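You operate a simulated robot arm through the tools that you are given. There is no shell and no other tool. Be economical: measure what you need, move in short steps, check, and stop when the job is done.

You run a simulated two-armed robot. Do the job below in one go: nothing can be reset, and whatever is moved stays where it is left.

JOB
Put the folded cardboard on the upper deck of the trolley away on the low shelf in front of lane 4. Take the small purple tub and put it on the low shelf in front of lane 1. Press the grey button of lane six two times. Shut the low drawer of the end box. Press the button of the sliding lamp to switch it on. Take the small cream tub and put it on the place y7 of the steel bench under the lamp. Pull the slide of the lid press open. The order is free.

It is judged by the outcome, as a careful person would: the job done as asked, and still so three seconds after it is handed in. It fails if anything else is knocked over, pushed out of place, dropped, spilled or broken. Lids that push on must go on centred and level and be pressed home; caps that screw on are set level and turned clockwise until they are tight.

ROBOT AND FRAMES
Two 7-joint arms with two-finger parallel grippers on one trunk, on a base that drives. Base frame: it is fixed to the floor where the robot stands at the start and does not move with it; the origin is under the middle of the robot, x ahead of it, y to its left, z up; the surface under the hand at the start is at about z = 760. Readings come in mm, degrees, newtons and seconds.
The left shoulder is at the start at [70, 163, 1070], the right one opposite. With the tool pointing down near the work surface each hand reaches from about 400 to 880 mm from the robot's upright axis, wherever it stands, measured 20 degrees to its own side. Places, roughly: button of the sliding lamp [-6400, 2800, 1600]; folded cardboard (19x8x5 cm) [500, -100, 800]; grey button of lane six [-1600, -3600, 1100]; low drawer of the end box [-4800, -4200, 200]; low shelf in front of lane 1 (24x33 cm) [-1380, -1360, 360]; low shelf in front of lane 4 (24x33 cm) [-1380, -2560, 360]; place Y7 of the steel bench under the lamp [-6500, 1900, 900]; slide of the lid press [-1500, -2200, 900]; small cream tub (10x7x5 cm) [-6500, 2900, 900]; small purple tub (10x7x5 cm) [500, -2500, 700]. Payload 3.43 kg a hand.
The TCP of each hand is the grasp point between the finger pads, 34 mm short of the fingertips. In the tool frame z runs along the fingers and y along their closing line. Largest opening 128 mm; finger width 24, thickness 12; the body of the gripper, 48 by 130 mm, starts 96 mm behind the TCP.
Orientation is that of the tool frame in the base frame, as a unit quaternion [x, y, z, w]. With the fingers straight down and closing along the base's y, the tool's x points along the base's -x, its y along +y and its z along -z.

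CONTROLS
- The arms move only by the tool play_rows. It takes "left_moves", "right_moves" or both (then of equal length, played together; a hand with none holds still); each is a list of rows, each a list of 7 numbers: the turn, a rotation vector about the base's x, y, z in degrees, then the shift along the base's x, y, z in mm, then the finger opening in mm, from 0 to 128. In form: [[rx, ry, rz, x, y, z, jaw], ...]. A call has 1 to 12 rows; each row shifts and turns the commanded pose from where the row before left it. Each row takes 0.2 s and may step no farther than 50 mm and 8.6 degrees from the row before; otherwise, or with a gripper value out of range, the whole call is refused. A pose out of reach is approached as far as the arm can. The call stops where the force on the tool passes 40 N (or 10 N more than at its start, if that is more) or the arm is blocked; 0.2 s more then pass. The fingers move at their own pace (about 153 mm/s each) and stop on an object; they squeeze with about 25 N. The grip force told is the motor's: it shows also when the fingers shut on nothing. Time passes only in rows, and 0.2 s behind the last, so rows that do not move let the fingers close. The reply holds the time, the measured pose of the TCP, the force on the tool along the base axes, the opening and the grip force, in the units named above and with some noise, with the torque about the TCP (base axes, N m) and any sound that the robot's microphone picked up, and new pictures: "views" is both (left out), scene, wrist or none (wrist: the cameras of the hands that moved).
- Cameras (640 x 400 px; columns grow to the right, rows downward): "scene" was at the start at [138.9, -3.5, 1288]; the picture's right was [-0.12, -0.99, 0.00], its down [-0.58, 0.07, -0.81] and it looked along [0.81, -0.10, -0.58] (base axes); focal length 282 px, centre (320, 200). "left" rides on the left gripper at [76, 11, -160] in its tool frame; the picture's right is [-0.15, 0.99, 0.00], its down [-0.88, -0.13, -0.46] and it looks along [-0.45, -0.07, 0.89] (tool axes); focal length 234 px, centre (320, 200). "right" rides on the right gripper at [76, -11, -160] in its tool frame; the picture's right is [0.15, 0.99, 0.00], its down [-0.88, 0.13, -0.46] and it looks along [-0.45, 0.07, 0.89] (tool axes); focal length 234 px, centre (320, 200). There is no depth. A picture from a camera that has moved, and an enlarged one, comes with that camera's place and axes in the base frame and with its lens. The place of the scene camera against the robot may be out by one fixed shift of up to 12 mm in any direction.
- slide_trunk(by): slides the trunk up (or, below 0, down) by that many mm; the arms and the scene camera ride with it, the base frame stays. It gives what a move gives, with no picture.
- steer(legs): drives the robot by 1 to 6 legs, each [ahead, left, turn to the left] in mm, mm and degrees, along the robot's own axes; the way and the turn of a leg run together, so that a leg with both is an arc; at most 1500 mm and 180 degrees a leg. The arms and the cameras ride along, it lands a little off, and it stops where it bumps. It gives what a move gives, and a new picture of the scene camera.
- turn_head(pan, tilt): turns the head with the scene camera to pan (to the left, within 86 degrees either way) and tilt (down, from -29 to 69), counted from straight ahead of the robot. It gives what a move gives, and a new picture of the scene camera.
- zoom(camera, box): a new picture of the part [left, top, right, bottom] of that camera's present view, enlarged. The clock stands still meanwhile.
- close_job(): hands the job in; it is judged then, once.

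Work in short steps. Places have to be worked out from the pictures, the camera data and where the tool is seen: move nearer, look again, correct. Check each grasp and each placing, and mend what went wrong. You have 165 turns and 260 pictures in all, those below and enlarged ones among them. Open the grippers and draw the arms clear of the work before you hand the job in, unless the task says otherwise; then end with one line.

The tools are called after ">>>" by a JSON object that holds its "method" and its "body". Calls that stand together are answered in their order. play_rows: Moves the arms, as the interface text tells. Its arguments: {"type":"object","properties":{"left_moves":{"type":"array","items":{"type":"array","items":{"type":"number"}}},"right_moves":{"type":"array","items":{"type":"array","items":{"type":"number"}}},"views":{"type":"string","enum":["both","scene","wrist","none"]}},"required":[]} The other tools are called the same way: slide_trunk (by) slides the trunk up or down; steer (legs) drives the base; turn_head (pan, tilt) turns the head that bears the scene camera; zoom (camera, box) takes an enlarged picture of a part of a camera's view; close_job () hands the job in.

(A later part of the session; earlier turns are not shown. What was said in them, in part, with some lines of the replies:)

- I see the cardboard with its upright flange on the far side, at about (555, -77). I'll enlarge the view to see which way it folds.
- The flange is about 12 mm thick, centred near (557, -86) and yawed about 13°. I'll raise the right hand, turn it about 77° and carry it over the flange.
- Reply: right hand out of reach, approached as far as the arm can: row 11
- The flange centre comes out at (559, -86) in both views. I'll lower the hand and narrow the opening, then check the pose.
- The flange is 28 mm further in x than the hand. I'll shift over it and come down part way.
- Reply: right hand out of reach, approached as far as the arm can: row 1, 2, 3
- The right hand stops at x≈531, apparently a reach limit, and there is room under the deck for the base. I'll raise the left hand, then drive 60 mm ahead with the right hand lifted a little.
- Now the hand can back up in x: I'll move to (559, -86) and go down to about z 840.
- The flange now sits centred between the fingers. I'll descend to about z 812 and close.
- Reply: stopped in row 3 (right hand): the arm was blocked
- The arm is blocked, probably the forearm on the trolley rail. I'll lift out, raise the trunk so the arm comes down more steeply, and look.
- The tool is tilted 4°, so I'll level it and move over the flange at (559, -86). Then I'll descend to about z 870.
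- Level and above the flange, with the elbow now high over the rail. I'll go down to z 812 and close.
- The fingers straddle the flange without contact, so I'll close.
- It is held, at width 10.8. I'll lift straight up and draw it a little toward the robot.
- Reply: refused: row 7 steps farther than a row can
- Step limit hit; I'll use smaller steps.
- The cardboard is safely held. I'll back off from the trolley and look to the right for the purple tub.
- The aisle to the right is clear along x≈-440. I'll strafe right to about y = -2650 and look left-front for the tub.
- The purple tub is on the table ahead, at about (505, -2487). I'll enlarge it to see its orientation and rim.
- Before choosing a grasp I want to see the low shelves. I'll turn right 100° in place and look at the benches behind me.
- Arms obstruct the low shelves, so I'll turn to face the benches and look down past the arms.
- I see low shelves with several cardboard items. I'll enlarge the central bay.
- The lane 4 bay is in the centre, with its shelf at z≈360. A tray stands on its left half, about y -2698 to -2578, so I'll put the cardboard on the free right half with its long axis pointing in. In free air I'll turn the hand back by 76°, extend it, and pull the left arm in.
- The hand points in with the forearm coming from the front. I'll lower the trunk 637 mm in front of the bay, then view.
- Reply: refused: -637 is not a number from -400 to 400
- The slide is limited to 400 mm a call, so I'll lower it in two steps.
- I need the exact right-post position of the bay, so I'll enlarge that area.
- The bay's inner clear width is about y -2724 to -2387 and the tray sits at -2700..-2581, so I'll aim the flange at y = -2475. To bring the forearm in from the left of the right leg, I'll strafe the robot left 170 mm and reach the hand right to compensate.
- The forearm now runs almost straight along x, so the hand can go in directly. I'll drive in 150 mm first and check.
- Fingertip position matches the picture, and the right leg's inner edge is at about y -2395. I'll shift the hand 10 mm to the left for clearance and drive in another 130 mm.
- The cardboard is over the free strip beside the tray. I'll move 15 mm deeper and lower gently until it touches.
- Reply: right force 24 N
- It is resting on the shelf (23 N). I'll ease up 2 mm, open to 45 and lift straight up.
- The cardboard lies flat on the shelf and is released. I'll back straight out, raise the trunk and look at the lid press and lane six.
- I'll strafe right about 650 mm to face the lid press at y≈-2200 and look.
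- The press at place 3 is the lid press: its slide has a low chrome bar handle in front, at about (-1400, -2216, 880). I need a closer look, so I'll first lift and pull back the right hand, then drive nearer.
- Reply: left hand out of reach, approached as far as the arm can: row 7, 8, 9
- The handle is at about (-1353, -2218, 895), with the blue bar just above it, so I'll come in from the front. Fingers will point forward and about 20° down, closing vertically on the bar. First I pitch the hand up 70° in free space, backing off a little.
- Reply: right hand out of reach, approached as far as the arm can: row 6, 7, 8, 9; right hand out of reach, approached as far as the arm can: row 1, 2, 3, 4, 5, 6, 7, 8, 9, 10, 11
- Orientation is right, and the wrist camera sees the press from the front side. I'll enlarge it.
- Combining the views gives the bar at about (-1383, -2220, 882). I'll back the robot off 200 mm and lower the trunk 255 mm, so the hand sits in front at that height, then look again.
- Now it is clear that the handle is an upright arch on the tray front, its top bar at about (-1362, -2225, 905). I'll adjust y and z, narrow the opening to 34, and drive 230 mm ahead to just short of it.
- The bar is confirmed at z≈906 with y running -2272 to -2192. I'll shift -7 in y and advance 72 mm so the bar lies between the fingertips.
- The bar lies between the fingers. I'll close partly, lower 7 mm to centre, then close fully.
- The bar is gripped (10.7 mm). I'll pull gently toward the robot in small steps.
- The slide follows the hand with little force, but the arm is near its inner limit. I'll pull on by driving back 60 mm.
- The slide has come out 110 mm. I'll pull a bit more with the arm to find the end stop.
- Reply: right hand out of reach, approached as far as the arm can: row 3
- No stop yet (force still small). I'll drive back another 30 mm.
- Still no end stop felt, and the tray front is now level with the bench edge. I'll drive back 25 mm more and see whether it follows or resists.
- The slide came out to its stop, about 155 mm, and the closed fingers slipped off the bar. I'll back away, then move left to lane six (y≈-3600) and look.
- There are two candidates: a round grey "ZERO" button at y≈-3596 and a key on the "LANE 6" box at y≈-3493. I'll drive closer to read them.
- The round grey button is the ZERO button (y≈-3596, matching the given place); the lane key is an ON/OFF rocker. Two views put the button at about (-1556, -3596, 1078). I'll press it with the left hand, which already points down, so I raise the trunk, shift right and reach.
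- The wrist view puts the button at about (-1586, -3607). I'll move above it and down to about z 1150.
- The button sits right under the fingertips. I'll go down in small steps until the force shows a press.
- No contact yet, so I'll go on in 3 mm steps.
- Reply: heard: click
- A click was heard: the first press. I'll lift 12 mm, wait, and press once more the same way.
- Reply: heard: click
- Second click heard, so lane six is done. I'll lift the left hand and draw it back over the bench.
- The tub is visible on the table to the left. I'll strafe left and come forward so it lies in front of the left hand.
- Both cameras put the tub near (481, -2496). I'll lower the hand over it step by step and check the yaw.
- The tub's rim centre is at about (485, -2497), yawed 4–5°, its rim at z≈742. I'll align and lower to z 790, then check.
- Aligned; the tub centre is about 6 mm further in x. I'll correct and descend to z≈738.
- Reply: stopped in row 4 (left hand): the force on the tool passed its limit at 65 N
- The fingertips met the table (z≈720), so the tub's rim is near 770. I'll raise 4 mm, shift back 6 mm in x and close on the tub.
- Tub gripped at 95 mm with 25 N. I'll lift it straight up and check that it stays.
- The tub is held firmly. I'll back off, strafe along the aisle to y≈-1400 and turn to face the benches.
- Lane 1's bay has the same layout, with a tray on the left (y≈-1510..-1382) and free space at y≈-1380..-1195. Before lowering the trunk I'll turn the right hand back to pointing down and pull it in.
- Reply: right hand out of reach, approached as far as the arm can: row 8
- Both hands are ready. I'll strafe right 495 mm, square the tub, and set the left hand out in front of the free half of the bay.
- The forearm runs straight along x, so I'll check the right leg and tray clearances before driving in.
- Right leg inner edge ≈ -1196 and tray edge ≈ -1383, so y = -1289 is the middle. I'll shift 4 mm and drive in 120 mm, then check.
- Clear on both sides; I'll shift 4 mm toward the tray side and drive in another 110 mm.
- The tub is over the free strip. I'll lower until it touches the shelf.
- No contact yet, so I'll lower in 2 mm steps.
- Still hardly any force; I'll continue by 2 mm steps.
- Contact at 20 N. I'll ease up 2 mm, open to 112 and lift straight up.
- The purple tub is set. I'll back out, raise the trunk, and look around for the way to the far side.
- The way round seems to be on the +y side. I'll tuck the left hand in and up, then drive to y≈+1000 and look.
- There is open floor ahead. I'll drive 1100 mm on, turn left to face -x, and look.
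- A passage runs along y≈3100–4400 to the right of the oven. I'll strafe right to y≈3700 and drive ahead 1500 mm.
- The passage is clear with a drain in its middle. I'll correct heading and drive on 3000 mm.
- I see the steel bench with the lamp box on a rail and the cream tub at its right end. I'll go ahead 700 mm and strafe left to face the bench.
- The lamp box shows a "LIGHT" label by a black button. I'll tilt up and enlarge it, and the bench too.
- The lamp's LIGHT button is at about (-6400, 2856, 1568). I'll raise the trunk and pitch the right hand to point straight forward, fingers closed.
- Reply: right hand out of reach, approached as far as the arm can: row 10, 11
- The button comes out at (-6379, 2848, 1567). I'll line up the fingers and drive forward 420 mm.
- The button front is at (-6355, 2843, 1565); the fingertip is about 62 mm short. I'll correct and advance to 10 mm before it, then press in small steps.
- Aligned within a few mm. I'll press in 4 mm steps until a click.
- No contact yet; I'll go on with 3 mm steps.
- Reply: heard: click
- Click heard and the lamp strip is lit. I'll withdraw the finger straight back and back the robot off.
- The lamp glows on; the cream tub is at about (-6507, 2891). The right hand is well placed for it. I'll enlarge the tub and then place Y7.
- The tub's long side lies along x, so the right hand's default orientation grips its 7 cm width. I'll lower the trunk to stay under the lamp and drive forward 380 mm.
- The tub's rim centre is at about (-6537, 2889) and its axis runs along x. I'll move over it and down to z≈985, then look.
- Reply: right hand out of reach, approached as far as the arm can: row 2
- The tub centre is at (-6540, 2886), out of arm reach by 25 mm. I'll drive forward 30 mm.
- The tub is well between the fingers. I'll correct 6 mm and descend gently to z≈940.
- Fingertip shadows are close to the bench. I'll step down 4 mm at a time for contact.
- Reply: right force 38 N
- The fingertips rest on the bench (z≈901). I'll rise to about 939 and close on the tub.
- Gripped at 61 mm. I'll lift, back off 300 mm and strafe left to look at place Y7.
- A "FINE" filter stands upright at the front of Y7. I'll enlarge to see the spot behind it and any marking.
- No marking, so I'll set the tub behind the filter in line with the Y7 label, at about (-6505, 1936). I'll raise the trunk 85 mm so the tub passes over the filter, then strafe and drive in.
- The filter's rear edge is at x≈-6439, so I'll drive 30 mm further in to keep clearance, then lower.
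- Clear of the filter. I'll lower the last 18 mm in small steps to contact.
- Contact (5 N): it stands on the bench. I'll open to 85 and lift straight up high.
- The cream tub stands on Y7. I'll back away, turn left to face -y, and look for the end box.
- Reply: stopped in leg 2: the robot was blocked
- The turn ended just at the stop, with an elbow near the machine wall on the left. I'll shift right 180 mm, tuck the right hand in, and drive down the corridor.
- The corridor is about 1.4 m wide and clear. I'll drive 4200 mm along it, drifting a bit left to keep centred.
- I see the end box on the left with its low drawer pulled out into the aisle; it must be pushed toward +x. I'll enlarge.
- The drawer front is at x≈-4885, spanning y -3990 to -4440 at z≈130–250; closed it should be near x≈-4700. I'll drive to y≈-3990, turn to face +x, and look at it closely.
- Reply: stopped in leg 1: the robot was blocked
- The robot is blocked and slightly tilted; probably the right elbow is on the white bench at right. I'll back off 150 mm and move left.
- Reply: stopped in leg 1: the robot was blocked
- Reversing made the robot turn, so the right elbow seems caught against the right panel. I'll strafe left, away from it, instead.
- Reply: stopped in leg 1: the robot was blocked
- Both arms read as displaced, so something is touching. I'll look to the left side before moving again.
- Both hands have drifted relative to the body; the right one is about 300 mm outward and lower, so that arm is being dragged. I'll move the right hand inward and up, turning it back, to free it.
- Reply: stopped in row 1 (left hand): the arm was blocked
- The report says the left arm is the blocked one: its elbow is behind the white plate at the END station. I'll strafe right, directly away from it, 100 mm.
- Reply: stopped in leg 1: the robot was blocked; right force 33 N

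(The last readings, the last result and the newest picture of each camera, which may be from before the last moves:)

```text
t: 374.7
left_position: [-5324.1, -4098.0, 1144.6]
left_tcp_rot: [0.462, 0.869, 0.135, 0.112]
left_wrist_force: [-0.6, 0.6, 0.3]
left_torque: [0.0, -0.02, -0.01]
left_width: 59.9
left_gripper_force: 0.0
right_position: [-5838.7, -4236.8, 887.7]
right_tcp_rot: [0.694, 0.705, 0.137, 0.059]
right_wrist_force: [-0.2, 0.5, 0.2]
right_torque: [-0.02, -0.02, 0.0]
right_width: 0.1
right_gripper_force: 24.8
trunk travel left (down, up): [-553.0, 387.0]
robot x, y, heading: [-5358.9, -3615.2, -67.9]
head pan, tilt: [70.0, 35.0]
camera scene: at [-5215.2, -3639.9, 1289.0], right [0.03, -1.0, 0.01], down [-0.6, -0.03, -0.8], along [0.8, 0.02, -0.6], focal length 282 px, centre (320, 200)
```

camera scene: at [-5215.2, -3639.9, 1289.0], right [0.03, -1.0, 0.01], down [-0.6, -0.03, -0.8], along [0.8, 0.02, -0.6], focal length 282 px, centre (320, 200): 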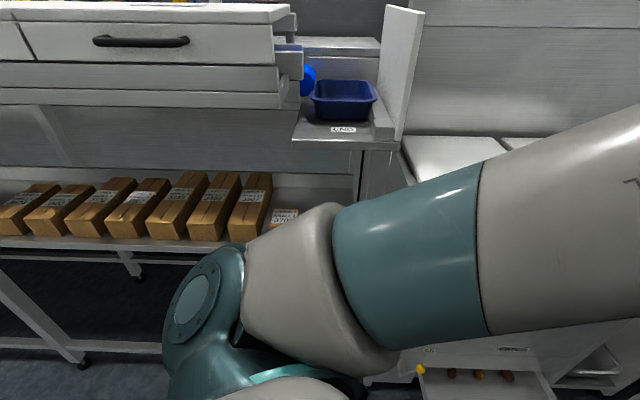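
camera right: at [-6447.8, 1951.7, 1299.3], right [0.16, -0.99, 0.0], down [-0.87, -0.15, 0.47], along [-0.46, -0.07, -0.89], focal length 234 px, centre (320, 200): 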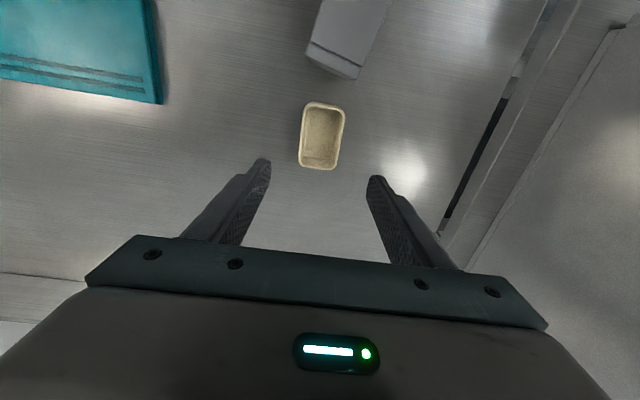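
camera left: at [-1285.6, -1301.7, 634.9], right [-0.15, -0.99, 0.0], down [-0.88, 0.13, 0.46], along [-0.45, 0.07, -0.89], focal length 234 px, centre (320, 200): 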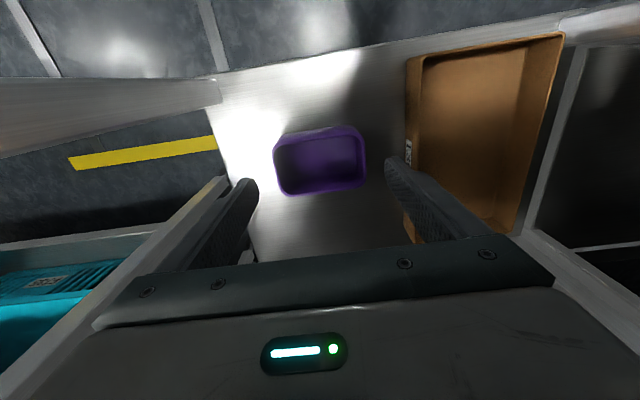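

The picture shows the left elbow free of the END station, so I need to see higher up: there was a hanging control box nearby. I'll look up to the left.

>>> {"method": "turn_head", "body": {"pan": 50, "tilt": -15}}

>>> {"method": "turn_head", "body": {"pan": 0, "tilt": 5}}

```text
t: 375.9
left_position: [-5324.3, -4098.6, 1144.7]
left_tcp_rot: [0.462, 0.87, 0.135, 0.112]
left_wrist_force: [1.7, 0.5, -0.8]
left_torque: [-0.01, 0.25, 0.01]
left_width: 60.3
left_gripper_force: 0.1
right_position: [-5837.1, -4240.7, 889.8]
right_tcp_rot: [0.694, 0.704, 0.137, 0.059]
right_wrist_force: [-0.5, -1.6, 2.4]
right_torque: [0.09, 0.07, -0.01]
right_width: 0.0
right_gripper_force: 25.7
trunk travel left (down, up): [-553.0, 387.0]
robot x, y, heading: [-5353.2, -3611.1, -67.9]
head pan, tilt: [50.0, -15.0]
camera scene: at [-5224.7, -3667.2, 1368.3], right [-0.31, -0.95, 0.02], down [0.22, -0.09, -0.97], along [0.93, -0.3, 0.24], focal length 282 px, centre (320, 200)
```

scene: 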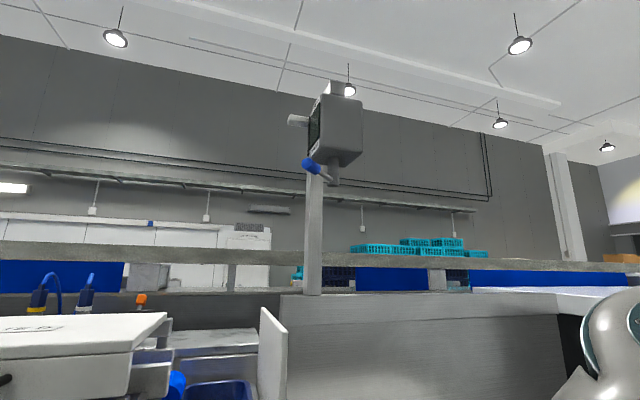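

```text
t: 377.1
left_position: [-5323.1, -4098.6, 1143.6]
left_tcp_rot: [0.461, 0.87, 0.136, 0.112]
left_wrist_force: [-0.2, 0.1, -0.5]
left_torque: [0.0, -0.06, 0.01]
left_width: 60.1
left_gripper_force: 0.2
right_position: [-5837.5, -4239.2, 888.4]
right_tcp_rot: [0.695, 0.704, 0.135, 0.06]
right_wrist_force: [0.6, 0.6, -1.1]
right_torque: [-0.03, 0.02, -0.02]
right_width: 0.0
right_gripper_force: 24.9
trunk travel left (down, up): [-553.0, 387.0]
robot x, y, heading: [-5359.4, -3617.3, -68.1]
head pan, tilt: [0.0, 5.0]
camera scene: at [-5267.8, -3727.6, 1339.8], right [-0.93, -0.38, 0.03], down [-0.06, 0.07, -1.0], along [0.37, -0.92, -0.09], focal length 282 px, centre (320, 200)
```

scene: 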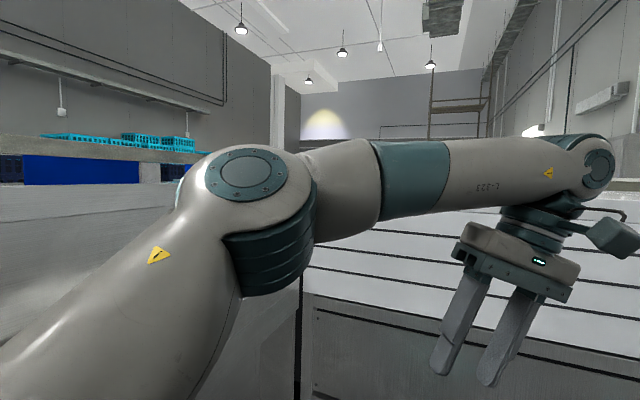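

The right elbow is against the right panel and the left elbow near the END station; the corridor is just too narrow for the elbows at this height. I'll raise the trunk so the elbows clear everything.

>>> {"method": "slide_trunk", "body": {"by": 380}}

>>> {"method": "turn_head", "body": {"pan": 0, "tilt": 40}}

```text
t: 379.6
left_position: [-5378.6, -4090.2, 1433.7]
left_tcp_rot: [0.474, 0.86, 0.141, 0.123]
left_wrist_force: [0.7, 1.6, 0.8]
left_torque: [-0.16, 0.01, -0.04]
left_width: 60.0
left_gripper_force: 0.0
right_position: [-5872.2, -4217.5, 1166.1]
right_tcp_rot: [0.691, 0.702, 0.152, 0.078]
right_wrist_force: [55.5, -18.8, -17.3]
right_torque: [1.96, 4.66, 1.65]
right_width: 0.0
right_gripper_force: 24.8
trunk travel left (down, up): [-842.0, 98.0]
robot x, y, heading: [-5372.1, -3603.0, -70.0]
head pan, tilt: [0.0, 5.0]
stopped: the force on the tool passed its limit at 171 N (the readings are from after the stop); the commanded pose is now the measured one
```

```text
t: 380.6
left_position: [-5375.0, -4097.0, 1428.4]
left_tcp_rot: [0.48, 0.858, 0.14, 0.119]
left_wrist_force: [0.1, 0.7, 0.2]
left_torque: [0.01, -0.01, 0.01]
left_width: 60.1
left_gripper_force: 0.2
right_position: [-5873.6, -4217.2, 1164.8]
right_tcp_rot: [0.697, 0.697, 0.15, 0.074]
right_wrist_force: [57.7, -10.2, 13.9]
right_torque: [1.3, 8.36, 0.49]
right_width: 0.0
right_gripper_force: 25.3
trunk travel left (down, up): [-842.0, 98.0]
robot x, y, heading: [-5371.5, -3603.9, -70.5]
head pan, tilt: [0.0, 40.0]
camera scene: at [-5309.3, -3724.4, 1572.9], right [-0.94, -0.33, 0.01], down [-0.22, 0.61, -0.76], along [0.25, -0.72, -0.65], focal length 282 px, centre (320, 200)
```

scene: 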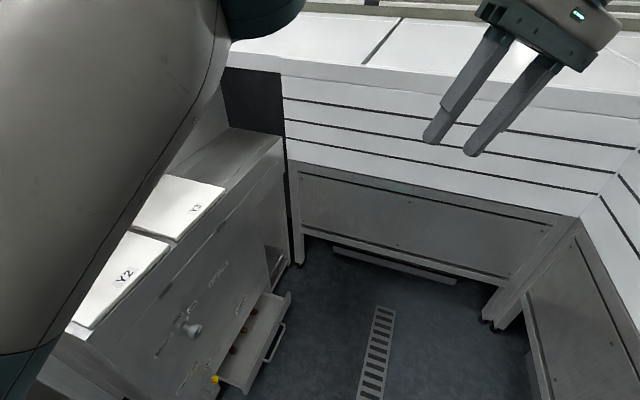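

The robot is upright again and the trunk is up; the right hand presses the panel (57 N). I'll move it inward and up.

>>> {"method": "play_rows", "body": {"right_moves": [[0, 0, 0, 15, 0, 0, 0], [0, 0, 0, 25, 0, 0, 0], [0, 0, 0, 40, 0, 10, 0], [0, 0, 0, 40, 0, 20, 0], [0, 0, 0, 40, 0, 20, 0], [0, 0, 0, 30, 0, 30, 0], [0, 0, 0, 20, 10, 40, 0], [0, 0, 0, 10, 10, 40, 0]], "views": "scene"}}

```text
t: 382.6
left_position: [-5401.3, -4118.6, 1412.8]
left_tcp_rot: [0.49, 0.85, 0.152, 0.118]
left_wrist_force: [-0.4, -3.2, -1.4]
left_torque: [0.39, -0.06, 0.15]
left_width: 59.9
left_gripper_force: 0.0
right_position: [-5682.6, -4208.9, 1299.8]
right_tcp_rot: [0.709, 0.683, 0.163, 0.066]
right_wrist_force: [-0.5, -2.2, -1.9]
right_torque: [0.37, -0.04, 0.14]
right_width: 0.0
right_gripper_force: 24.3
trunk travel left (down, up): [-842.0, 98.0]
robot x, y, heading: [-5375.7, -3589.7, -71.8]
head pan, tilt: [0.0, 40.0]
stopped in row 8 (right hand): the arm was blocked; the commanded pose is now the measured one
camera scene: at [-5329.9, -3749.6, 1566.0], right [-0.95, -0.31, -0.01], down [-0.2, 0.63, -0.75], along [0.24, -0.71, -0.66], focal length 282 px, centre (320, 200)
```

scene: 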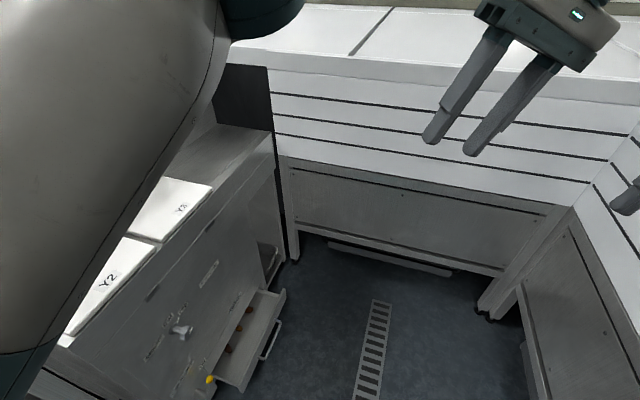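

The right hand is free of the panel. I'll raise the trunk the last 90 mm and look at the right elbow.

>>> {"method": "slide_trunk", "body": {"by": 95}}

>>> {"method": "turn_head", "body": {"pan": -60, "tilt": 35}}

```text
t: 383.9
left_position: [-5405.7, -4088.6, 1521.7]
left_tcp_rot: [0.489, 0.851, 0.142, 0.125]
left_wrist_force: [-0.1, -1.1, -0.5]
left_torque: [0.02, 0.02, 0.02]
left_width: 59.9
left_gripper_force: 0.1
right_position: [-5686.8, -4180.9, 1409.8]
right_tcp_rot: [0.708, 0.685, 0.156, 0.076]
right_wrist_force: [0.0, -1.0, -0.2]
right_torque: [0.09, -0.02, 0.03]
right_width: 0.1
right_gripper_force: 25.1
trunk travel left (down, up): [-937.0, 3.0]
robot x, y, heading: [-5376.0, -3590.7, -72.2]
head pan, tilt: [0.0, 40.0]
```

```text
t: 385.2
left_position: [-5407.0, -4084.2, 1524.0]
left_tcp_rot: [0.489, 0.851, 0.142, 0.126]
left_wrist_force: [0.7, -0.4, -0.7]
left_torque: [0.02, 0.01, 0.01]
left_width: 60.0
left_gripper_force: 0.0
right_position: [-5687.3, -4177.4, 1412.1]
right_tcp_rot: [0.708, 0.685, 0.156, 0.077]
right_wrist_force: [0.0, 0.5, 0.8]
right_torque: [0.03, 0.0, -0.02]
right_width: 0.2
right_gripper_force: 24.7
trunk travel left (down, up): [-937.0, 3.0]
robot x, y, heading: [-5378.3, -3592.1, -71.9]
head pan, tilt: [-60.0, 35.0]
camera scene: at [-5419.3, -3697.5, 1675.8], right [-0.74, 0.67, 0.0], down [0.38, 0.43, -0.82], along [-0.55, -0.61, -0.57], focal length 282 px, centre (320, 200)
```

scene: 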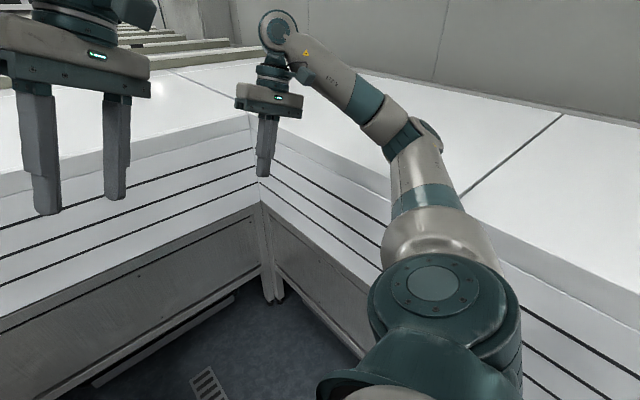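

Everything is clear now with the arms above the benches. I'll turn left to face +x, then shift to stand before the drawer.

>>> {"method": "steer", "body": {"legs": [[0, 0, 72]]}}

```text
t: 388.7
left_position: [-4916.8, -3768.1, 1524.1]
left_tcp_rot: [-0.107, 0.976, 0.189, 0.018]
left_wrist_force: [0.4, -0.5, 0.3]
left_torque: [0.0, 0.0, 0.05]
left_width: 60.1
left_gripper_force: 0.1
right_position: [-4913.9, -4064.3, 1413.1]
right_tcp_rot: [0.168, 0.97, 0.171, -0.03]
right_wrist_force: [0.1, 1.1, -0.3]
right_torque: [-0.01, 0.01, 0.01]
right_width: 0.1
right_gripper_force: 25.1
trunk travel left (down, up): [-937.0, 3.0]
robot x, y, heading: [-5379.1, -3592.5, -0.0]
head pan, tilt: [-60.0, 35.0]
camera scene: at [-5281.4, -3659.7, 1675.9], right [-0.86, -0.51, 0.0], down [-0.29, 0.5, -0.82], along [0.41, -0.71, -0.57], focal length 282 px, centre (320, 200)
```

scene: 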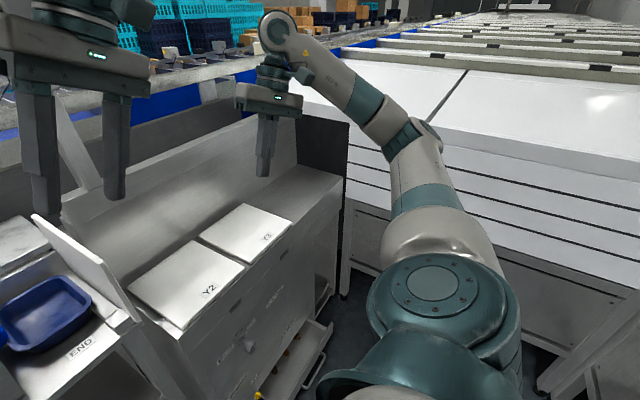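

Turn done. I'll shift back 100 and right 400 mm to stand before the drawer, and move the left hand to its own side.

>>> {"method": "steer", "body": {"legs": [[-110, -390, 0]]}}

>>> {"method": "play_rows", "body": {"left_moves": [[0, 0, 0, 0, 40, 0, 30], [0, 0, 0, 0, 40, 0, 0], [0, 0, 0, 0, 40, 0, 0], [0, 0, 0, 0, 40, 0, 0], [0, 0, 0, 0, 40, 0, 0], [0, 0, 0, 0, 40, 0, 0], [0, 0, 0, 0, 40, 0, 0], [0, 0, 0, -5, 40, 0, 0], [0, 0, 0, -5, 40, 0, 0]], "views": "none"}}

>>> {"method": "turn_head", "body": {"pan": -20, "tilt": 50}}

```text
t: 391.3
left_position: [-5022.1, -4159.5, 1524.8]
left_tcp_rot: [-0.109, 0.976, 0.188, 0.018]
left_wrist_force: [0.3, 0.1, 0.4]
left_torque: [-0.01, 0.02, 0.02]
left_width: 60.0
left_gripper_force: 0.0
right_position: [-5017.0, -4456.1, 1413.3]
right_tcp_rot: [0.166, 0.971, 0.17, -0.03]
right_wrist_force: [0.3, 0.5, -0.6]
right_torque: [-0.07, 0.0, -0.03]
right_width: 0.1
right_gripper_force: 25.3
trunk travel left (down, up): [-937.0, 3.0]
robot x, y, heading: [-5480.4, -3985.8, 0.7]
head pan, tilt: [-60.0, 35.0]
camera scene: at [-5386.7, -4051.4, 1676.0], right [-0.86, -0.51, 0.0], down [-0.29, 0.49, -0.82], along [0.42, -0.71, -0.57], focal length 282 px, centre (320, 200)
```

scene: 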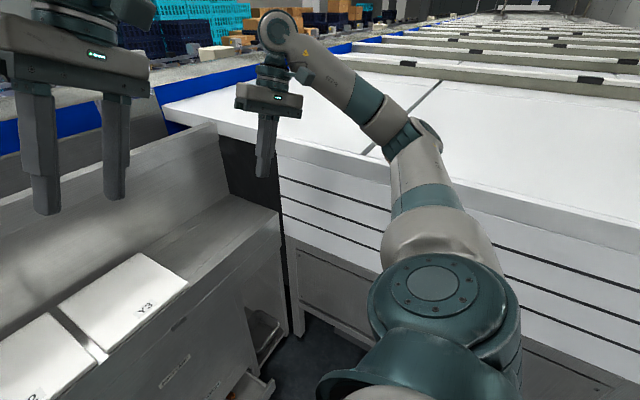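

```text
t: 393.3
left_position: [-5033.6, -3796.2, 1521.6]
left_tcp_rot: [-0.109, 0.976, 0.188, 0.018]
left_wrist_force: [-0.3, 0.4, -0.3]
left_torque: [-0.04, 0.0, 0.01]
left_width: 0.1
left_gripper_force: 24.7
right_position: [-5019.3, -4454.6, 1414.0]
right_tcp_rot: [0.166, 0.971, 0.17, -0.029]
right_wrist_force: [-0.4, 0.6, 0.6]
right_torque: [-0.07, 0.0, -0.02]
right_width: 0.2
right_gripper_force: 24.8
trunk travel left (down, up): [-937.0, 3.0]
robot x, y, heading: [-5485.9, -3989.4, 0.7]
head pan, tilt: [-60.0, 35.0]
```

```text
t: 394.3
left_position: [-5030.7, -3800.1, 1522.1]
left_tcp_rot: [-0.109, 0.976, 0.189, 0.017]
left_wrist_force: [-0.3, 0.1, 0.6]
left_torque: [-0.01, -0.02, -0.04]
left_width: 0.0
left_gripper_force: 25.3
right_position: [-5016.9, -4457.0, 1412.4]
right_tcp_rot: [0.166, 0.971, 0.171, -0.03]
right_wrist_force: [0.5, 0.7, 0.6]
right_torque: [0.02, 0.0, -0.03]
right_width: 0.0
right_gripper_force: 25.1
trunk travel left (down, up): [-937.0, 3.0]
robot x, y, heading: [-5480.5, -3984.5, 0.8]
head pan, tilt: [-20.0, 50.0]
camera scene: at [-5359.3, -4004.4, 1654.1], right [-0.33, -0.94, 0.0], down [-0.72, 0.26, -0.64], along [0.61, -0.21, -0.77], focal length 282 px, centre (320, 200)
```

scene: 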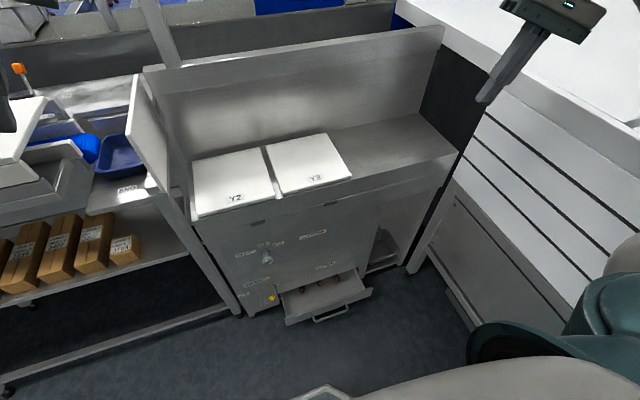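

>>> {"method": "zoom", "body": {"camera": "scene", "box": [220, 200, 410, 340]}}

```text
2.86 times, centred on (315, 270) of scene
camera zoom: at [-5359.3, -4004.4, 1654.1], right [-0.33, -0.94, 0.0], down [-0.72, 0.26, -0.64], along [0.61, -0.21, -0.77], focal length 804 px, centre (334, 0)
```

zoom: 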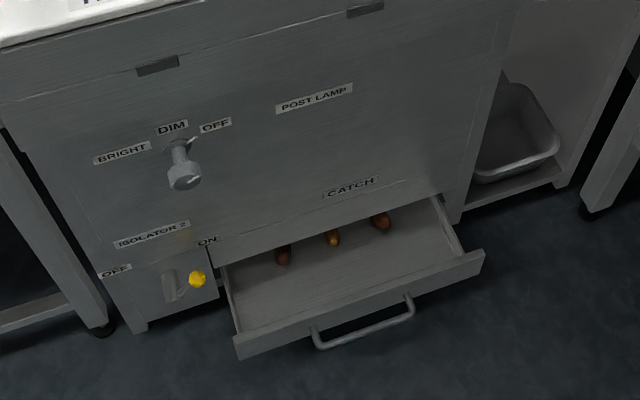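

The drawer is labelled CATCH, and left of it is an isolator switch I must not touch. The panel centre is at y≈-4216, its top at z≈230, with the handle below. I'll set the right hand 45° forward-down and move it in front of the centre, still high.

>>> {"method": "play_rows", "body": {"right_moves": [[-3.77, -6.79, 1.5, 0, 34, -20, 0], [-3.77, -6.79, 1.5, 0, 34, -20, 0], [-3.77, -6.79, 1.5, 0, 34, -20, 0], [-3.77, -6.79, 1.5, 0, 34, -20, 0], [-3.77, -6.79, 1.5, 0, 34, -20, 0], [-3.77, -6.79, 1.5, 0, 34, -20, 0], [-3.77, -6.79, 1.5, 0, 34, -20, 0], [0, 0, 0, 0, 0, 0, 0]], "views": "none"}}

>>> {"method": "slide_trunk", "body": {"by": -400}}

>>> {"method": "slide_trunk", "body": {"by": -300}}

>>> {"method": "turn_head", "body": {"pan": -20, "tilt": 45}}

```text
t: 396.1
left_position: [-5031.7, -3800.8, 1522.9]
left_tcp_rot: [-0.11, 0.976, 0.189, 0.018]
left_wrist_force: [-0.1, -0.2, -0.2]
left_torque: [-0.01, 0.02, -0.01]
left_width: 0.2
left_gripper_force: 24.9
right_position: [-4932.9, -4232.1, 1282.4]
right_tcp_rot: [0.0, 0.924, 0.0, 0.381]
right_wrist_force: [0.5, 0.0, 0.8]
right_torque: [0.0, -0.02, 0.01]
right_width: 0.3
right_gripper_force: 25.1
right hand out of reach, approached as far as the arm can: row 5, 6, 7
trunk travel left (down, up): [-937.0, 3.0]
robot x, y, heading: [-5479.6, -3984.6, 0.5]
head pan, tilt: [-20.0, 50.0]
```

```text
t: 400.0
left_position: [-5031.4, -3799.6, 1122.0]
left_tcp_rot: [-0.11, 0.976, 0.189, 0.017]
left_wrist_force: [-0.4, 0.3, 0.3]
left_torque: [-0.02, 0.01, -0.01]
left_width: 0.0
left_gripper_force: 24.8
right_position: [-4932.8, -4232.4, 882.5]
right_tcp_rot: [0.0, 0.924, -0.001, 0.382]
right_wrist_force: [-0.3, 0.2, 0.5]
right_torque: [-0.01, -0.03, 0.03]
right_width: 0.0
right_gripper_force: 25.0
trunk travel left (down, up): [-537.0, 403.0]
robot x, y, heading: [-5485.4, -3985.3, 1.0]
head pan, tilt: [-20.0, 50.0]
```

```text
t: 403.0
left_position: [-5031.8, -3799.7, 822.1]
left_tcp_rot: [-0.11, 0.976, 0.189, 0.017]
left_wrist_force: [0.2, 0.2, -0.2]
left_torque: [0.0, -0.01, 0.0]
left_width: 0.0
left_gripper_force: 24.6
right_position: [-4932.6, -4231.9, 584.1]
right_tcp_rot: [-0.001, 0.924, 0.0, 0.381]
right_wrist_force: [0.2, -0.1, -0.4]
right_torque: [0.03, -0.02, 0.0]
right_width: 0.0
right_gripper_force: 25.4
trunk travel left (down, up): [-237.0, 703.0]
robot x, y, heading: [-5485.5, -3984.0, 0.5]
head pan, tilt: [-20.0, 50.0]
```

```text
t: 403.6
left_position: [-5031.1, -3799.3, 823.0]
left_tcp_rot: [-0.11, 0.976, 0.189, 0.017]
left_wrist_force: [0.5, 0.4, 0.6]
left_torque: [-0.02, 0.01, 0.01]
left_width: 0.0
left_gripper_force: 25.0
right_position: [-4933.3, -4232.7, 581.4]
right_tcp_rot: [-0.001, 0.924, 0.0, 0.381]
right_wrist_force: [0.9, -0.1, 0.0]
right_torque: [0.02, -0.05, 0.0]
right_width: 0.0
right_gripper_force: 24.7
trunk travel left (down, up): [-237.0, 703.0]
robot x, y, heading: [-5481.3, -3984.9, 0.7]
head pan, tilt: [-20.0, 45.0]
camera scene: at [-5355.6, -4005.1, 961.0], right [-0.33, -0.94, 0.0], down [-0.67, 0.24, -0.71], along [0.67, -0.23, -0.71], focal length 282 px, centre (320, 200)
```

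scene: 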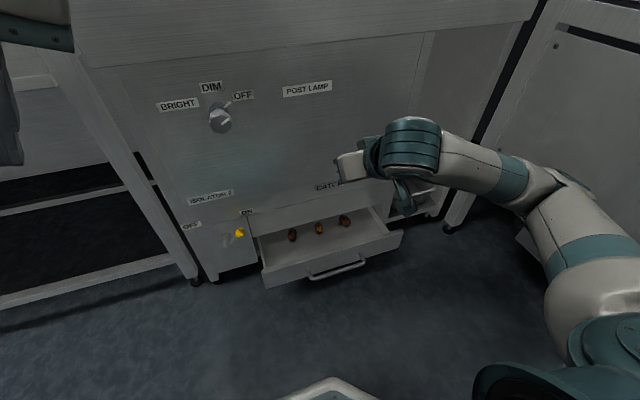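

The hand must start further from the drawer, so I'll back the robot 75 mm and lower the trunk 230 mm.

>>> {"method": "steer", "body": {"legs": [[-75, 0, 0]]}}

>>> {"method": "slide_trunk", "body": {"by": -230}}

>>> {"method": "play_rows", "body": {"right_moves": [[0, 0, 0, 0, 5, -30, 0], [0, 0, 0, 0, 5, -30, 0], [0, 0, 0, 0, 6, -30, 0], [0, 0, 0, 0, 0, 0, 0]]}}

```text
t: 404.7
left_position: [-5107.4, -3800.8, 823.1]
left_tcp_rot: [-0.11, 0.976, 0.188, 0.018]
left_wrist_force: [-0.7, 0.3, -0.5]
left_torque: [-0.01, -0.04, -0.03]
left_width: 0.4
left_gripper_force: 24.9
right_position: [-5009.0, -4233.1, 583.9]
right_tcp_rot: [-0.001, 0.924, 0.0, 0.382]
right_wrist_force: [-0.2, 0.1, -0.5]
right_torque: [0.01, 0.0, 0.05]
right_width: 0.3
right_gripper_force: 24.8
trunk travel left (down, up): [-237.0, 703.0]
robot x, y, heading: [-5555.8, -3985.4, 0.8]
head pan, tilt: [-20.0, 45.0]
camera scene: at [-5431.5, -4005.9, 961.2], right [-0.33, -0.94, 0.0], down [-0.67, 0.23, -0.71], along [0.67, -0.23, -0.71], focal length 282 px, centre (320, 200)
```

scene: 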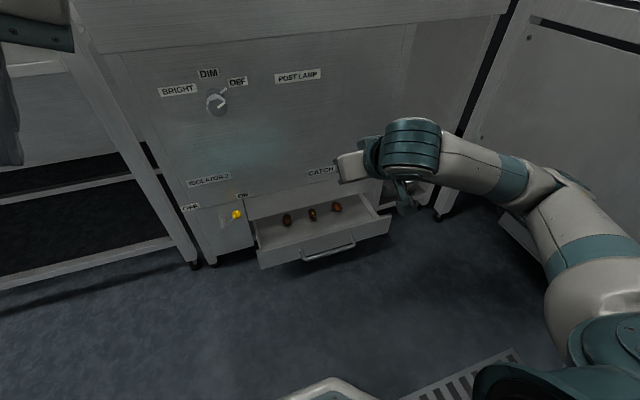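

```text
t: 407.1
left_position: [-5105.7, -3800.6, 593.1]
left_tcp_rot: [-0.109, 0.976, 0.189, 0.017]
left_wrist_force: [-0.4, 0.5, -0.4]
left_torque: [0.04, 0.01, 0.01]
left_width: 0.1
left_gripper_force: 24.8
right_position: [-5007.0, -4232.8, 352.3]
right_tcp_rot: [0.0, 0.924, 0.0, 0.381]
right_wrist_force: [-0.5, 0.3, 0.0]
right_torque: [0.02, -0.02, -0.02]
right_width: 0.0
right_gripper_force: 24.5
trunk travel left (down, up): [-7.0, 933.0]
robot x, y, heading: [-5561.7, -3980.5, 0.6]
head pan, tilt: [-20.0, 45.0]
```

```text
t: 408.1
left_position: [-5107.9, -3801.6, 592.8]
left_tcp_rot: [-0.109, 0.976, 0.189, 0.018]
left_wrist_force: [0.4, 0.7, 0.0]
left_torque: [-0.04, -0.01, 0.0]
left_width: 0.0
left_gripper_force: 24.8
right_position: [-5008.8, -4216.1, 261.9]
right_tcp_rot: [0.0, 0.925, -0.001, 0.381]
right_wrist_force: [0.4, 0.5, 0.2]
right_torque: [0.0, -0.01, 0.01]
right_width: 0.0
right_gripper_force: 25.4
trunk travel left (down, up): [-7.0, 933.0]
robot x, y, heading: [-5563.9, -3982.8, 0.7]
head pan, tilt: [-20.0, 45.0]
camera scene: at [-5430.9, -4005.9, 731.0], right [-0.33, -0.94, 0.0], down [-0.67, 0.23, -0.71], along [0.67, -0.23, -0.71], focal length 282 px, centre (320, 200)
camera right: at [-5173.4, -4226.8, 323.3], right [-0.1, 0.99, -0.1], down [0.3, 0.13, 0.94], along [0.95, 0.07, -0.31], focal length 234 px, centre (320, 200)
```

scene: 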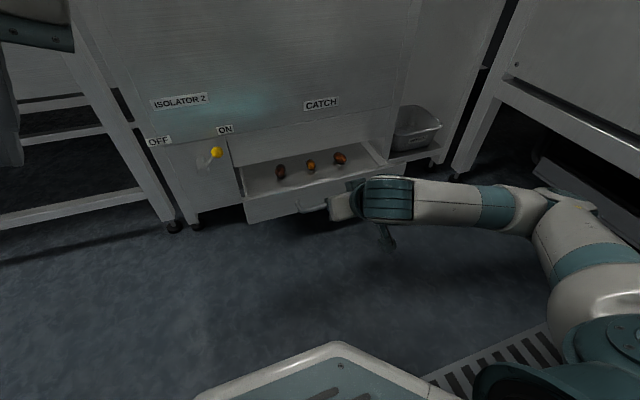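
right: 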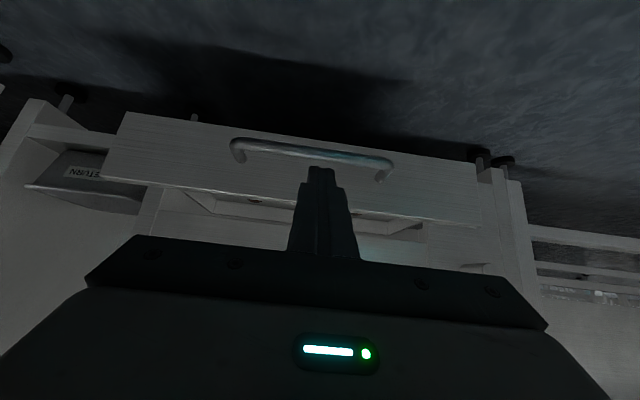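

The wrist view shows the panel from z≈139 to 245 and the bar at z≈183. I'll aim the tip at z≈218 above the bar: lower 20 mm and drive ahead 85 mm, just short of contact.

>>> {"method": "play_rows", "body": {"right_moves": [[0, 0, 0, 0, 0, -20, 0], [0, 0, 0, 0, 0, 0, 0]], "views": "none"}}

>>> {"method": "steer", "body": {"legs": [[85, 0, 0]]}}

>>> {"method": "zoom", "body": {"camera": "right", "box": [80, 60, 560, 280]}}

```text
t: 408.7
left_position: [-5108.2, -3801.1, 591.9]
left_tcp_rot: [-0.109, 0.976, 0.189, 0.018]
left_wrist_force: [0.4, -0.6, -0.5]
left_torque: [0.02, 0.0, 0.01]
left_width: 0.0
left_gripper_force: 24.2
right_position: [-5008.5, -4217.4, 242.7]
right_tcp_rot: [-0.001, 0.924, 0.0, 0.382]
right_wrist_force: [-0.4, 0.0, 0.1]
right_torque: [-0.03, 0.01, 0.02]
right_width: 0.2
right_gripper_force: 24.7
trunk travel left (down, up): [-7.0, 933.0]
robot x, y, heading: [-5562.1, -3987.5, 0.7]
head pan, tilt: [-20.0, 45.0]
```

```text
t: 409.8
left_position: [-5021.9, -3799.4, 592.9]
left_tcp_rot: [-0.109, 0.976, 0.19, 0.017]
left_wrist_force: [-0.3, 0.7, -0.9]
left_torque: [-0.02, -0.01, -0.01]
left_width: 0.0
left_gripper_force: 25.4
right_position: [-4923.6, -4215.2, 242.4]
right_tcp_rot: [0.0, 0.924, -0.001, 0.382]
right_wrist_force: [0.5, 0.2, 0.6]
right_torque: [-0.01, 0.04, -0.01]
right_width: 0.0
right_gripper_force: 24.8
trunk travel left (down, up): [-7.0, 933.0]
robot x, y, heading: [-5473.3, -3983.8, 0.5]
head pan, tilt: [-20.0, 45.0]
camera scene: at [-5345.7, -4005.0, 731.0], right [-0.33, -0.94, 0.0], down [-0.67, 0.24, -0.71], along [0.67, -0.24, -0.71], focal length 282 px, centre (320, 200)
```

scene: 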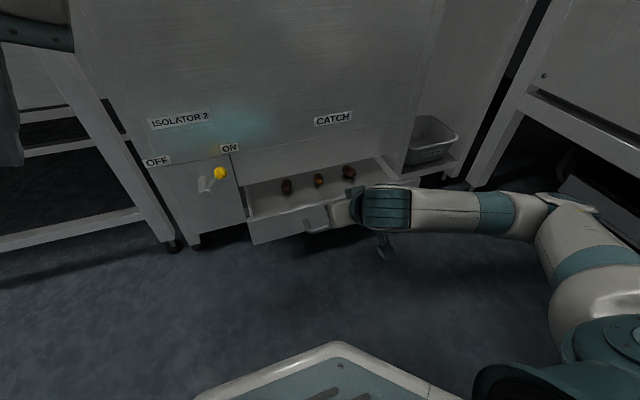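

```text
1.33 times, centred on (320, 170) of right
camera zoom: at [-5088.9, -4226.6, 304.0], right [-0.1, 0.99, -0.1], down [0.3, 0.13, 0.94], along [0.95, 0.07, -0.31], focal length 312 px, centre (320, 240)
```

zoom: 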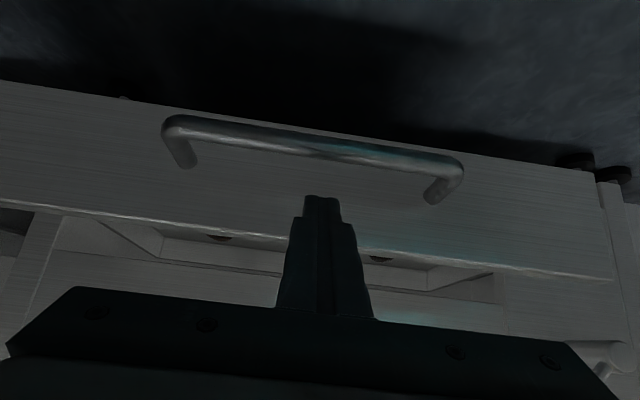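

The tip aims at the panel between bar and top edge. I'll push forward with the arm in 10–15 mm rows to touch and start the drawer.

>>> {"method": "play_rows", "body": {"right_moves": [[0, 0, 0, 10, 0, 0, 0], [0, 0, 0, 12, 0, 0, 0], [0, 0, 0, 12, 0, 0, 0], [0, 0, 0, 12, 0, 0, 0], [0, 0, 0, 12, 0, 0, 0], [0, 0, 0, 12, 0, 0, 0]], "views": "wrist"}}

```text
t: 411.2
left_position: [-5021.8, -3800.5, 593.1]
left_tcp_rot: [-0.11, 0.976, 0.189, 0.017]
left_wrist_force: [-0.9, -0.3, 0.3]
left_torque: [0.0, 0.04, 0.02]
left_width: 0.2
left_gripper_force: 25.0
right_position: [-4853.0, -4216.4, 242.9]
right_tcp_rot: [0.0, 0.925, 0.0, 0.381]
right_wrist_force: [0.6, 0.5, 0.1]
right_torque: [-0.02, -0.04, 0.0]
right_width: 0.0
right_gripper_force: 25.1
trunk travel left (down, up): [-7.0, 933.0]
robot x, y, heading: [-5472.2, -3985.0, 0.5]
head pan, tilt: [-20.0, 45.0]
camera right: at [-5018.6, -4226.4, 303.4], right [-0.1, 0.99, -0.1], down [0.3, 0.13, 0.94], along [0.95, 0.07, -0.31], focal length 234 px, centre (320, 200)
```

right: 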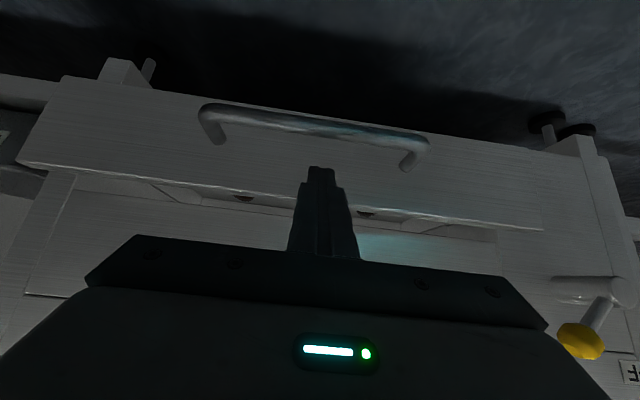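

The drawer moves along with the tip, nearly without force. I'll continue pushing 72 mm.

>>> {"method": "play_rows", "body": {"right_moves": [[0, 0, 0, 12, 0, 0, 0], [0, 0, 0, 12, 0, 0, 0], [0, 0, 0, 12, 0, 0, 0], [0, 0, 0, 12, 0, 0, 0], [0, 0, 0, 12, 0, 0, 0], [0, 0, 0, 12, 0, 0, 0]]}}

```text
t: 412.3
left_position: [-5021.7, -3800.7, 592.8]
left_tcp_rot: [-0.108, 0.976, 0.189, 0.017]
left_wrist_force: [-0.1, 0.8, 1.3]
left_torque: [0.0, -0.03, -0.04]
left_width: 0.1
left_gripper_force: 24.5
right_position: [-4803.1, -4216.2, 239.0]
right_tcp_rot: [-0.002, 0.926, 0.0, 0.377]
right_wrist_force: [-1.0, 0.4, -1.0]
right_torque: [0.0, 0.04, 0.0]
right_width: 0.0
right_gripper_force: 25.2
trunk travel left (down, up): [-7.0, 933.0]
robot x, y, heading: [-5475.4, -3986.3, 0.7]
head pan, tilt: [-20.0, 45.0]
stopped in row 5 (right hand): the force on the tool passed its limit at 57 N (the readings are from after the stop); the commanded pose is now the measured one
camera scene: at [-5346.0, -4005.3, 730.9], right [-0.33, -0.94, 0.0], down [-0.67, 0.24, -0.71], along [0.67, -0.24, -0.71], focal length 282 px, centre (320, 200)
camera right: at [-4968.0, -4226.5, 302.8], right [-0.11, 0.99, -0.1], down [0.31, 0.13, 0.94], along [0.94, 0.07, -0.32], focal length 234 px, centre (320, 200)
```

scene: 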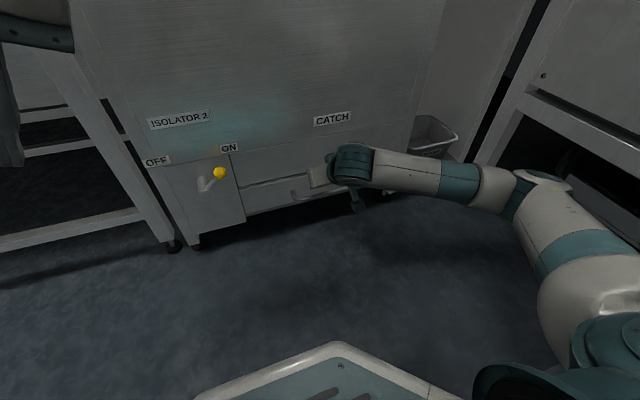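
right: 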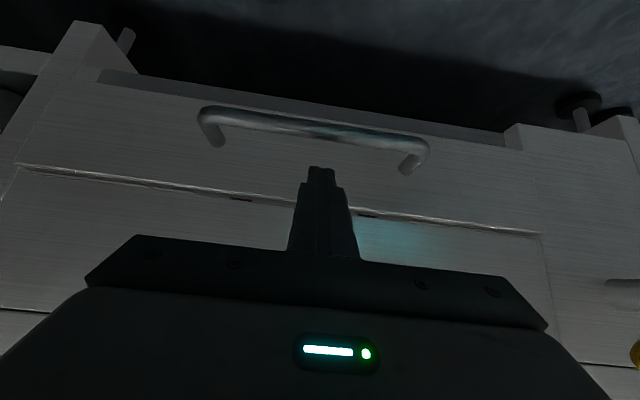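

It stopped with 57 N and the drawer looks shut. I'll enlarge to check that it is flush.

>>> {"method": "zoom", "body": {"camera": "scene", "box": [180, 100, 420, 260]}}

>>> {"method": "zoom", "body": {"camera": "right", "box": [0, 0, 640, 280]}}

```text
2.50 times, centred on (300, 180) of scene
camera zoom: at [-5346.0, -4005.3, 730.9], right [-0.33, -0.94, 0.0], down [-0.67, 0.24, -0.71], along [0.67, -0.24, -0.71], focal length 704 px, centre (370, 250)
```

zoom: 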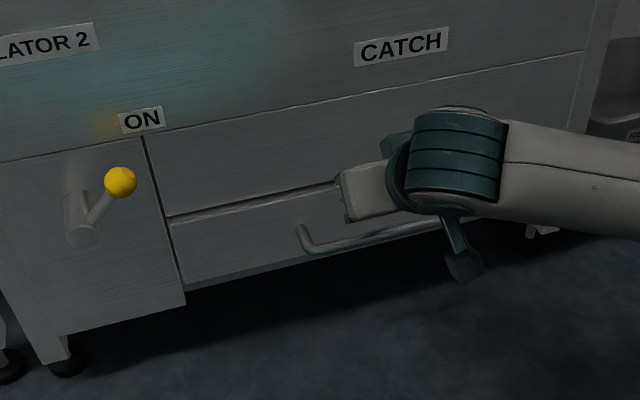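

```text
1.00 times, centred on (320, 140) of right (not enlarged: the box is as wide or as high as the picture)
camera zoom: at [-4968.0, -4226.5, 302.8], right [-0.11, 0.99, -0.1], down [0.31, 0.13, 0.94], along [0.94, 0.07, -0.32], focal length 234 px, centre (320, 260)
```

zoom: 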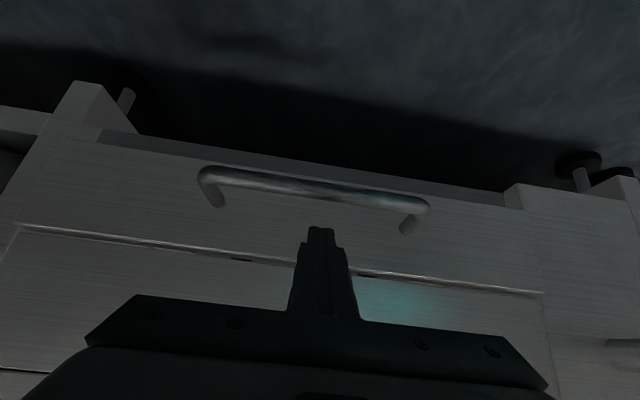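

The drawer looks flush with the box face. One gentle extra push to make sure it's fully home, then I'll withdraw.

>>> {"method": "play_rows", "body": {"right_moves": [[0, 0, 0, 5, 0, 0, 0], [0, 0, 0, 4, 0, 0, 0], [0, 0, 0, 0, 0, 0, 0]], "views": "none"}}

>>> {"method": "play_rows", "body": {"right_moves": [[0, 0, 0, -20, 0, 3, 0], [0, 0, 0, -40, 0, 10, 0], [0, 0, 0, -40, 0, 20, 0], [0, 0, 0, -40, 0, 20, 0]], "views": "scene"}}

>>> {"method": "zoom", "body": {"camera": "scene", "box": [180, 80, 420, 260]}}

```text
t: 412.7
left_position: [-5022.2, -3801.1, 592.7]
left_tcp_rot: [-0.108, 0.976, 0.188, 0.018]
left_wrist_force: [-0.4, -0.4, 0.4]
left_torque: [-0.02, -0.04, 0.0]
left_width: 0.0
left_gripper_force: 24.8
right_position: [-4802.9, -4216.5, 238.9]
right_tcp_rot: [-0.002, 0.927, -0.001, 0.374]
right_wrist_force: [-4.9, -0.6, 0.0]
right_torque: [-0.01, 0.06, -0.03]
right_width: 0.0
right_gripper_force: 25.1
trunk travel left (down, up): [-7.0, 933.0]
robot x, y, heading: [-5470.5, -3983.7, 0.6]
head pan, tilt: [-20.0, 45.0]
stopped in row 2 (right hand): the force on the tool passed its limit at 49 N (the readings are from after the stop); the commanded pose is now the measured one
```

```text
t: 413.7
left_position: [-5023.0, -3802.0, 591.8]
left_tcp_rot: [-0.108, 0.976, 0.189, 0.017]
left_wrist_force: [0.3, -0.9, -0.5]
left_torque: [0.0, -0.02, 0.04]
left_width: 0.0
left_gripper_force: 25.0
right_position: [-4935.2, -4215.1, 291.0]
right_tcp_rot: [-0.001, 0.928, -0.001, 0.374]
right_wrist_force: [0.4, 0.8, 0.5]
right_torque: [-0.03, 0.02, 0.0]
right_width: 0.0
right_gripper_force: 25.2
right hand out of reach, approached as far as the arm can: row 4
trunk travel left (down, up): [-7.0, 933.0]
robot x, y, heading: [-5474.9, -3984.2, 0.4]
head pan, tilt: [-20.0, 45.0]
camera scene: at [-5346.5, -4005.5, 731.0], right [-0.34, -0.94, 0.0], down [-0.67, 0.24, -0.71], along [0.67, -0.24, -0.71], focal length 282 px, centre (320, 200)
```

scene: 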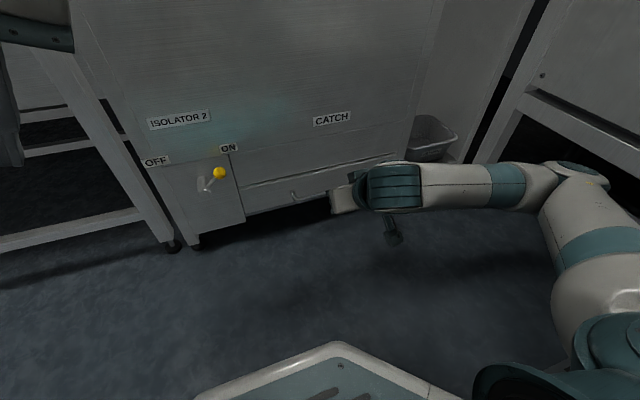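

```text
2.22 times, centred on (300, 170) of scene
camera zoom: at [-5346.5, -4005.5, 731.0], right [-0.34, -0.94, 0.0], down [-0.67, 0.24, -0.71], along [0.67, -0.24, -0.71], focal length 626 px, centre (364, 267)
```

zoom: 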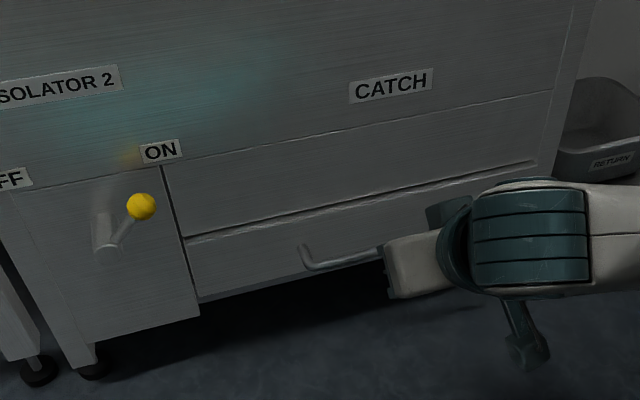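

The drawer is shut flush, and all seven tasks are done. I'll open both grippers and draw clear before handing in.

>>> {"method": "steer", "body": {"legs": [[-80, 0, 0]]}}

>>> {"method": "play_rows", "body": {"right_moves": [[0, 0, 0, 0, 0, 20, 60], [0, 0, 0, 0, 0, 20, 100], [0, 0, 0, 0, 0, 20, 100]], "left_moves": [[0, 0, 0, 0, 0, 0, 60], [0, 0, 0, 0, 0, 0, 100], [0, 0, 0, 0, 0, 0, 100]], "views": "scene"}}

```text
t: 414.8
left_position: [-5100.8, -3802.5, 592.7]
left_tcp_rot: [-0.108, 0.976, 0.189, 0.018]
left_wrist_force: [0.4, -0.2, -0.4]
left_torque: [0.01, -0.02, 0.01]
left_width: 0.0
left_gripper_force: 25.6
right_position: [-5013.8, -4215.2, 290.0]
right_tcp_rot: [-0.002, 0.928, 0.0, 0.374]
right_wrist_force: [-0.6, 0.0, 0.4]
right_torque: [0.0, 0.04, -0.02]
right_width: 0.0
right_gripper_force: 24.9
trunk travel left (down, up): [-7.0, 933.0]
robot x, y, heading: [-5552.2, -3983.8, 0.4]
head pan, tilt: [-20.0, 45.0]
camera scene: at [-5426.0, -4006.1, 731.1], right [-0.34, -0.94, 0.0], down [-0.67, 0.24, -0.71], along [0.67, -0.24, -0.71], focal length 282 px, centre (320, 200)
```

scene: 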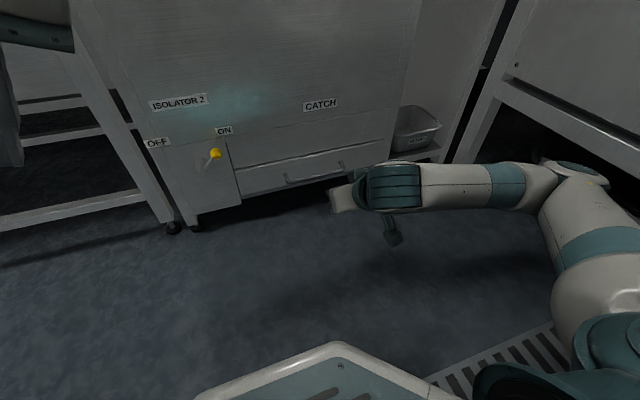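

```text
t: 415.6
left_position: [-5102.3, -3801.6, 591.8]
left_tcp_rot: [-0.108, 0.976, 0.189, 0.018]
left_wrist_force: [0.0, 0.1, -0.2]
left_torque: [-0.03, 0.0, 0.01]
left_width: 100.2
left_gripper_force: 0.0
right_position: [-5007.3, -4216.2, 350.4]
right_tcp_rot: [-0.002, 0.928, 0.0, 0.372]
right_wrist_force: [0.0, -0.8, 0.4]
right_torque: [-0.01, 0.0, 0.0]
right_width: 100.2
right_gripper_force: 0.1
right hand out of reach, approached as far as the arm can: row 1, 3
trunk travel left (down, up): [-7.0, 933.0]
robot x, y, heading: [-5553.6, -3988.9, 0.5]
head pan, tilt: [-20.0, 45.0]
camera scene: at [-5426.0, -4006.1, 731.0], right [-0.34, -0.94, 0.0], down [-0.67, 0.24, -0.71], along [0.67, -0.24, -0.71], focal length 282 px, centre (320, 200)
```

scene: 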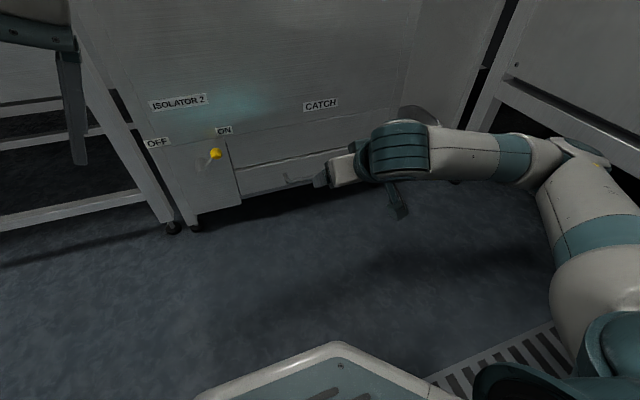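

The grippers are open, the arms are clear and the drawer is shut, so I'm handing the job in.

>>> {"method": "close_job", "body": {}}

```text
The job is handed in.
```

I did all seven parts of the job and handed it in; on the way to the drawer the robot got wedged between the end-aisle panels and the END station, and pressed on the right-hand panel until I freed it. I saw no damage, but I did not inspect that panel closely.
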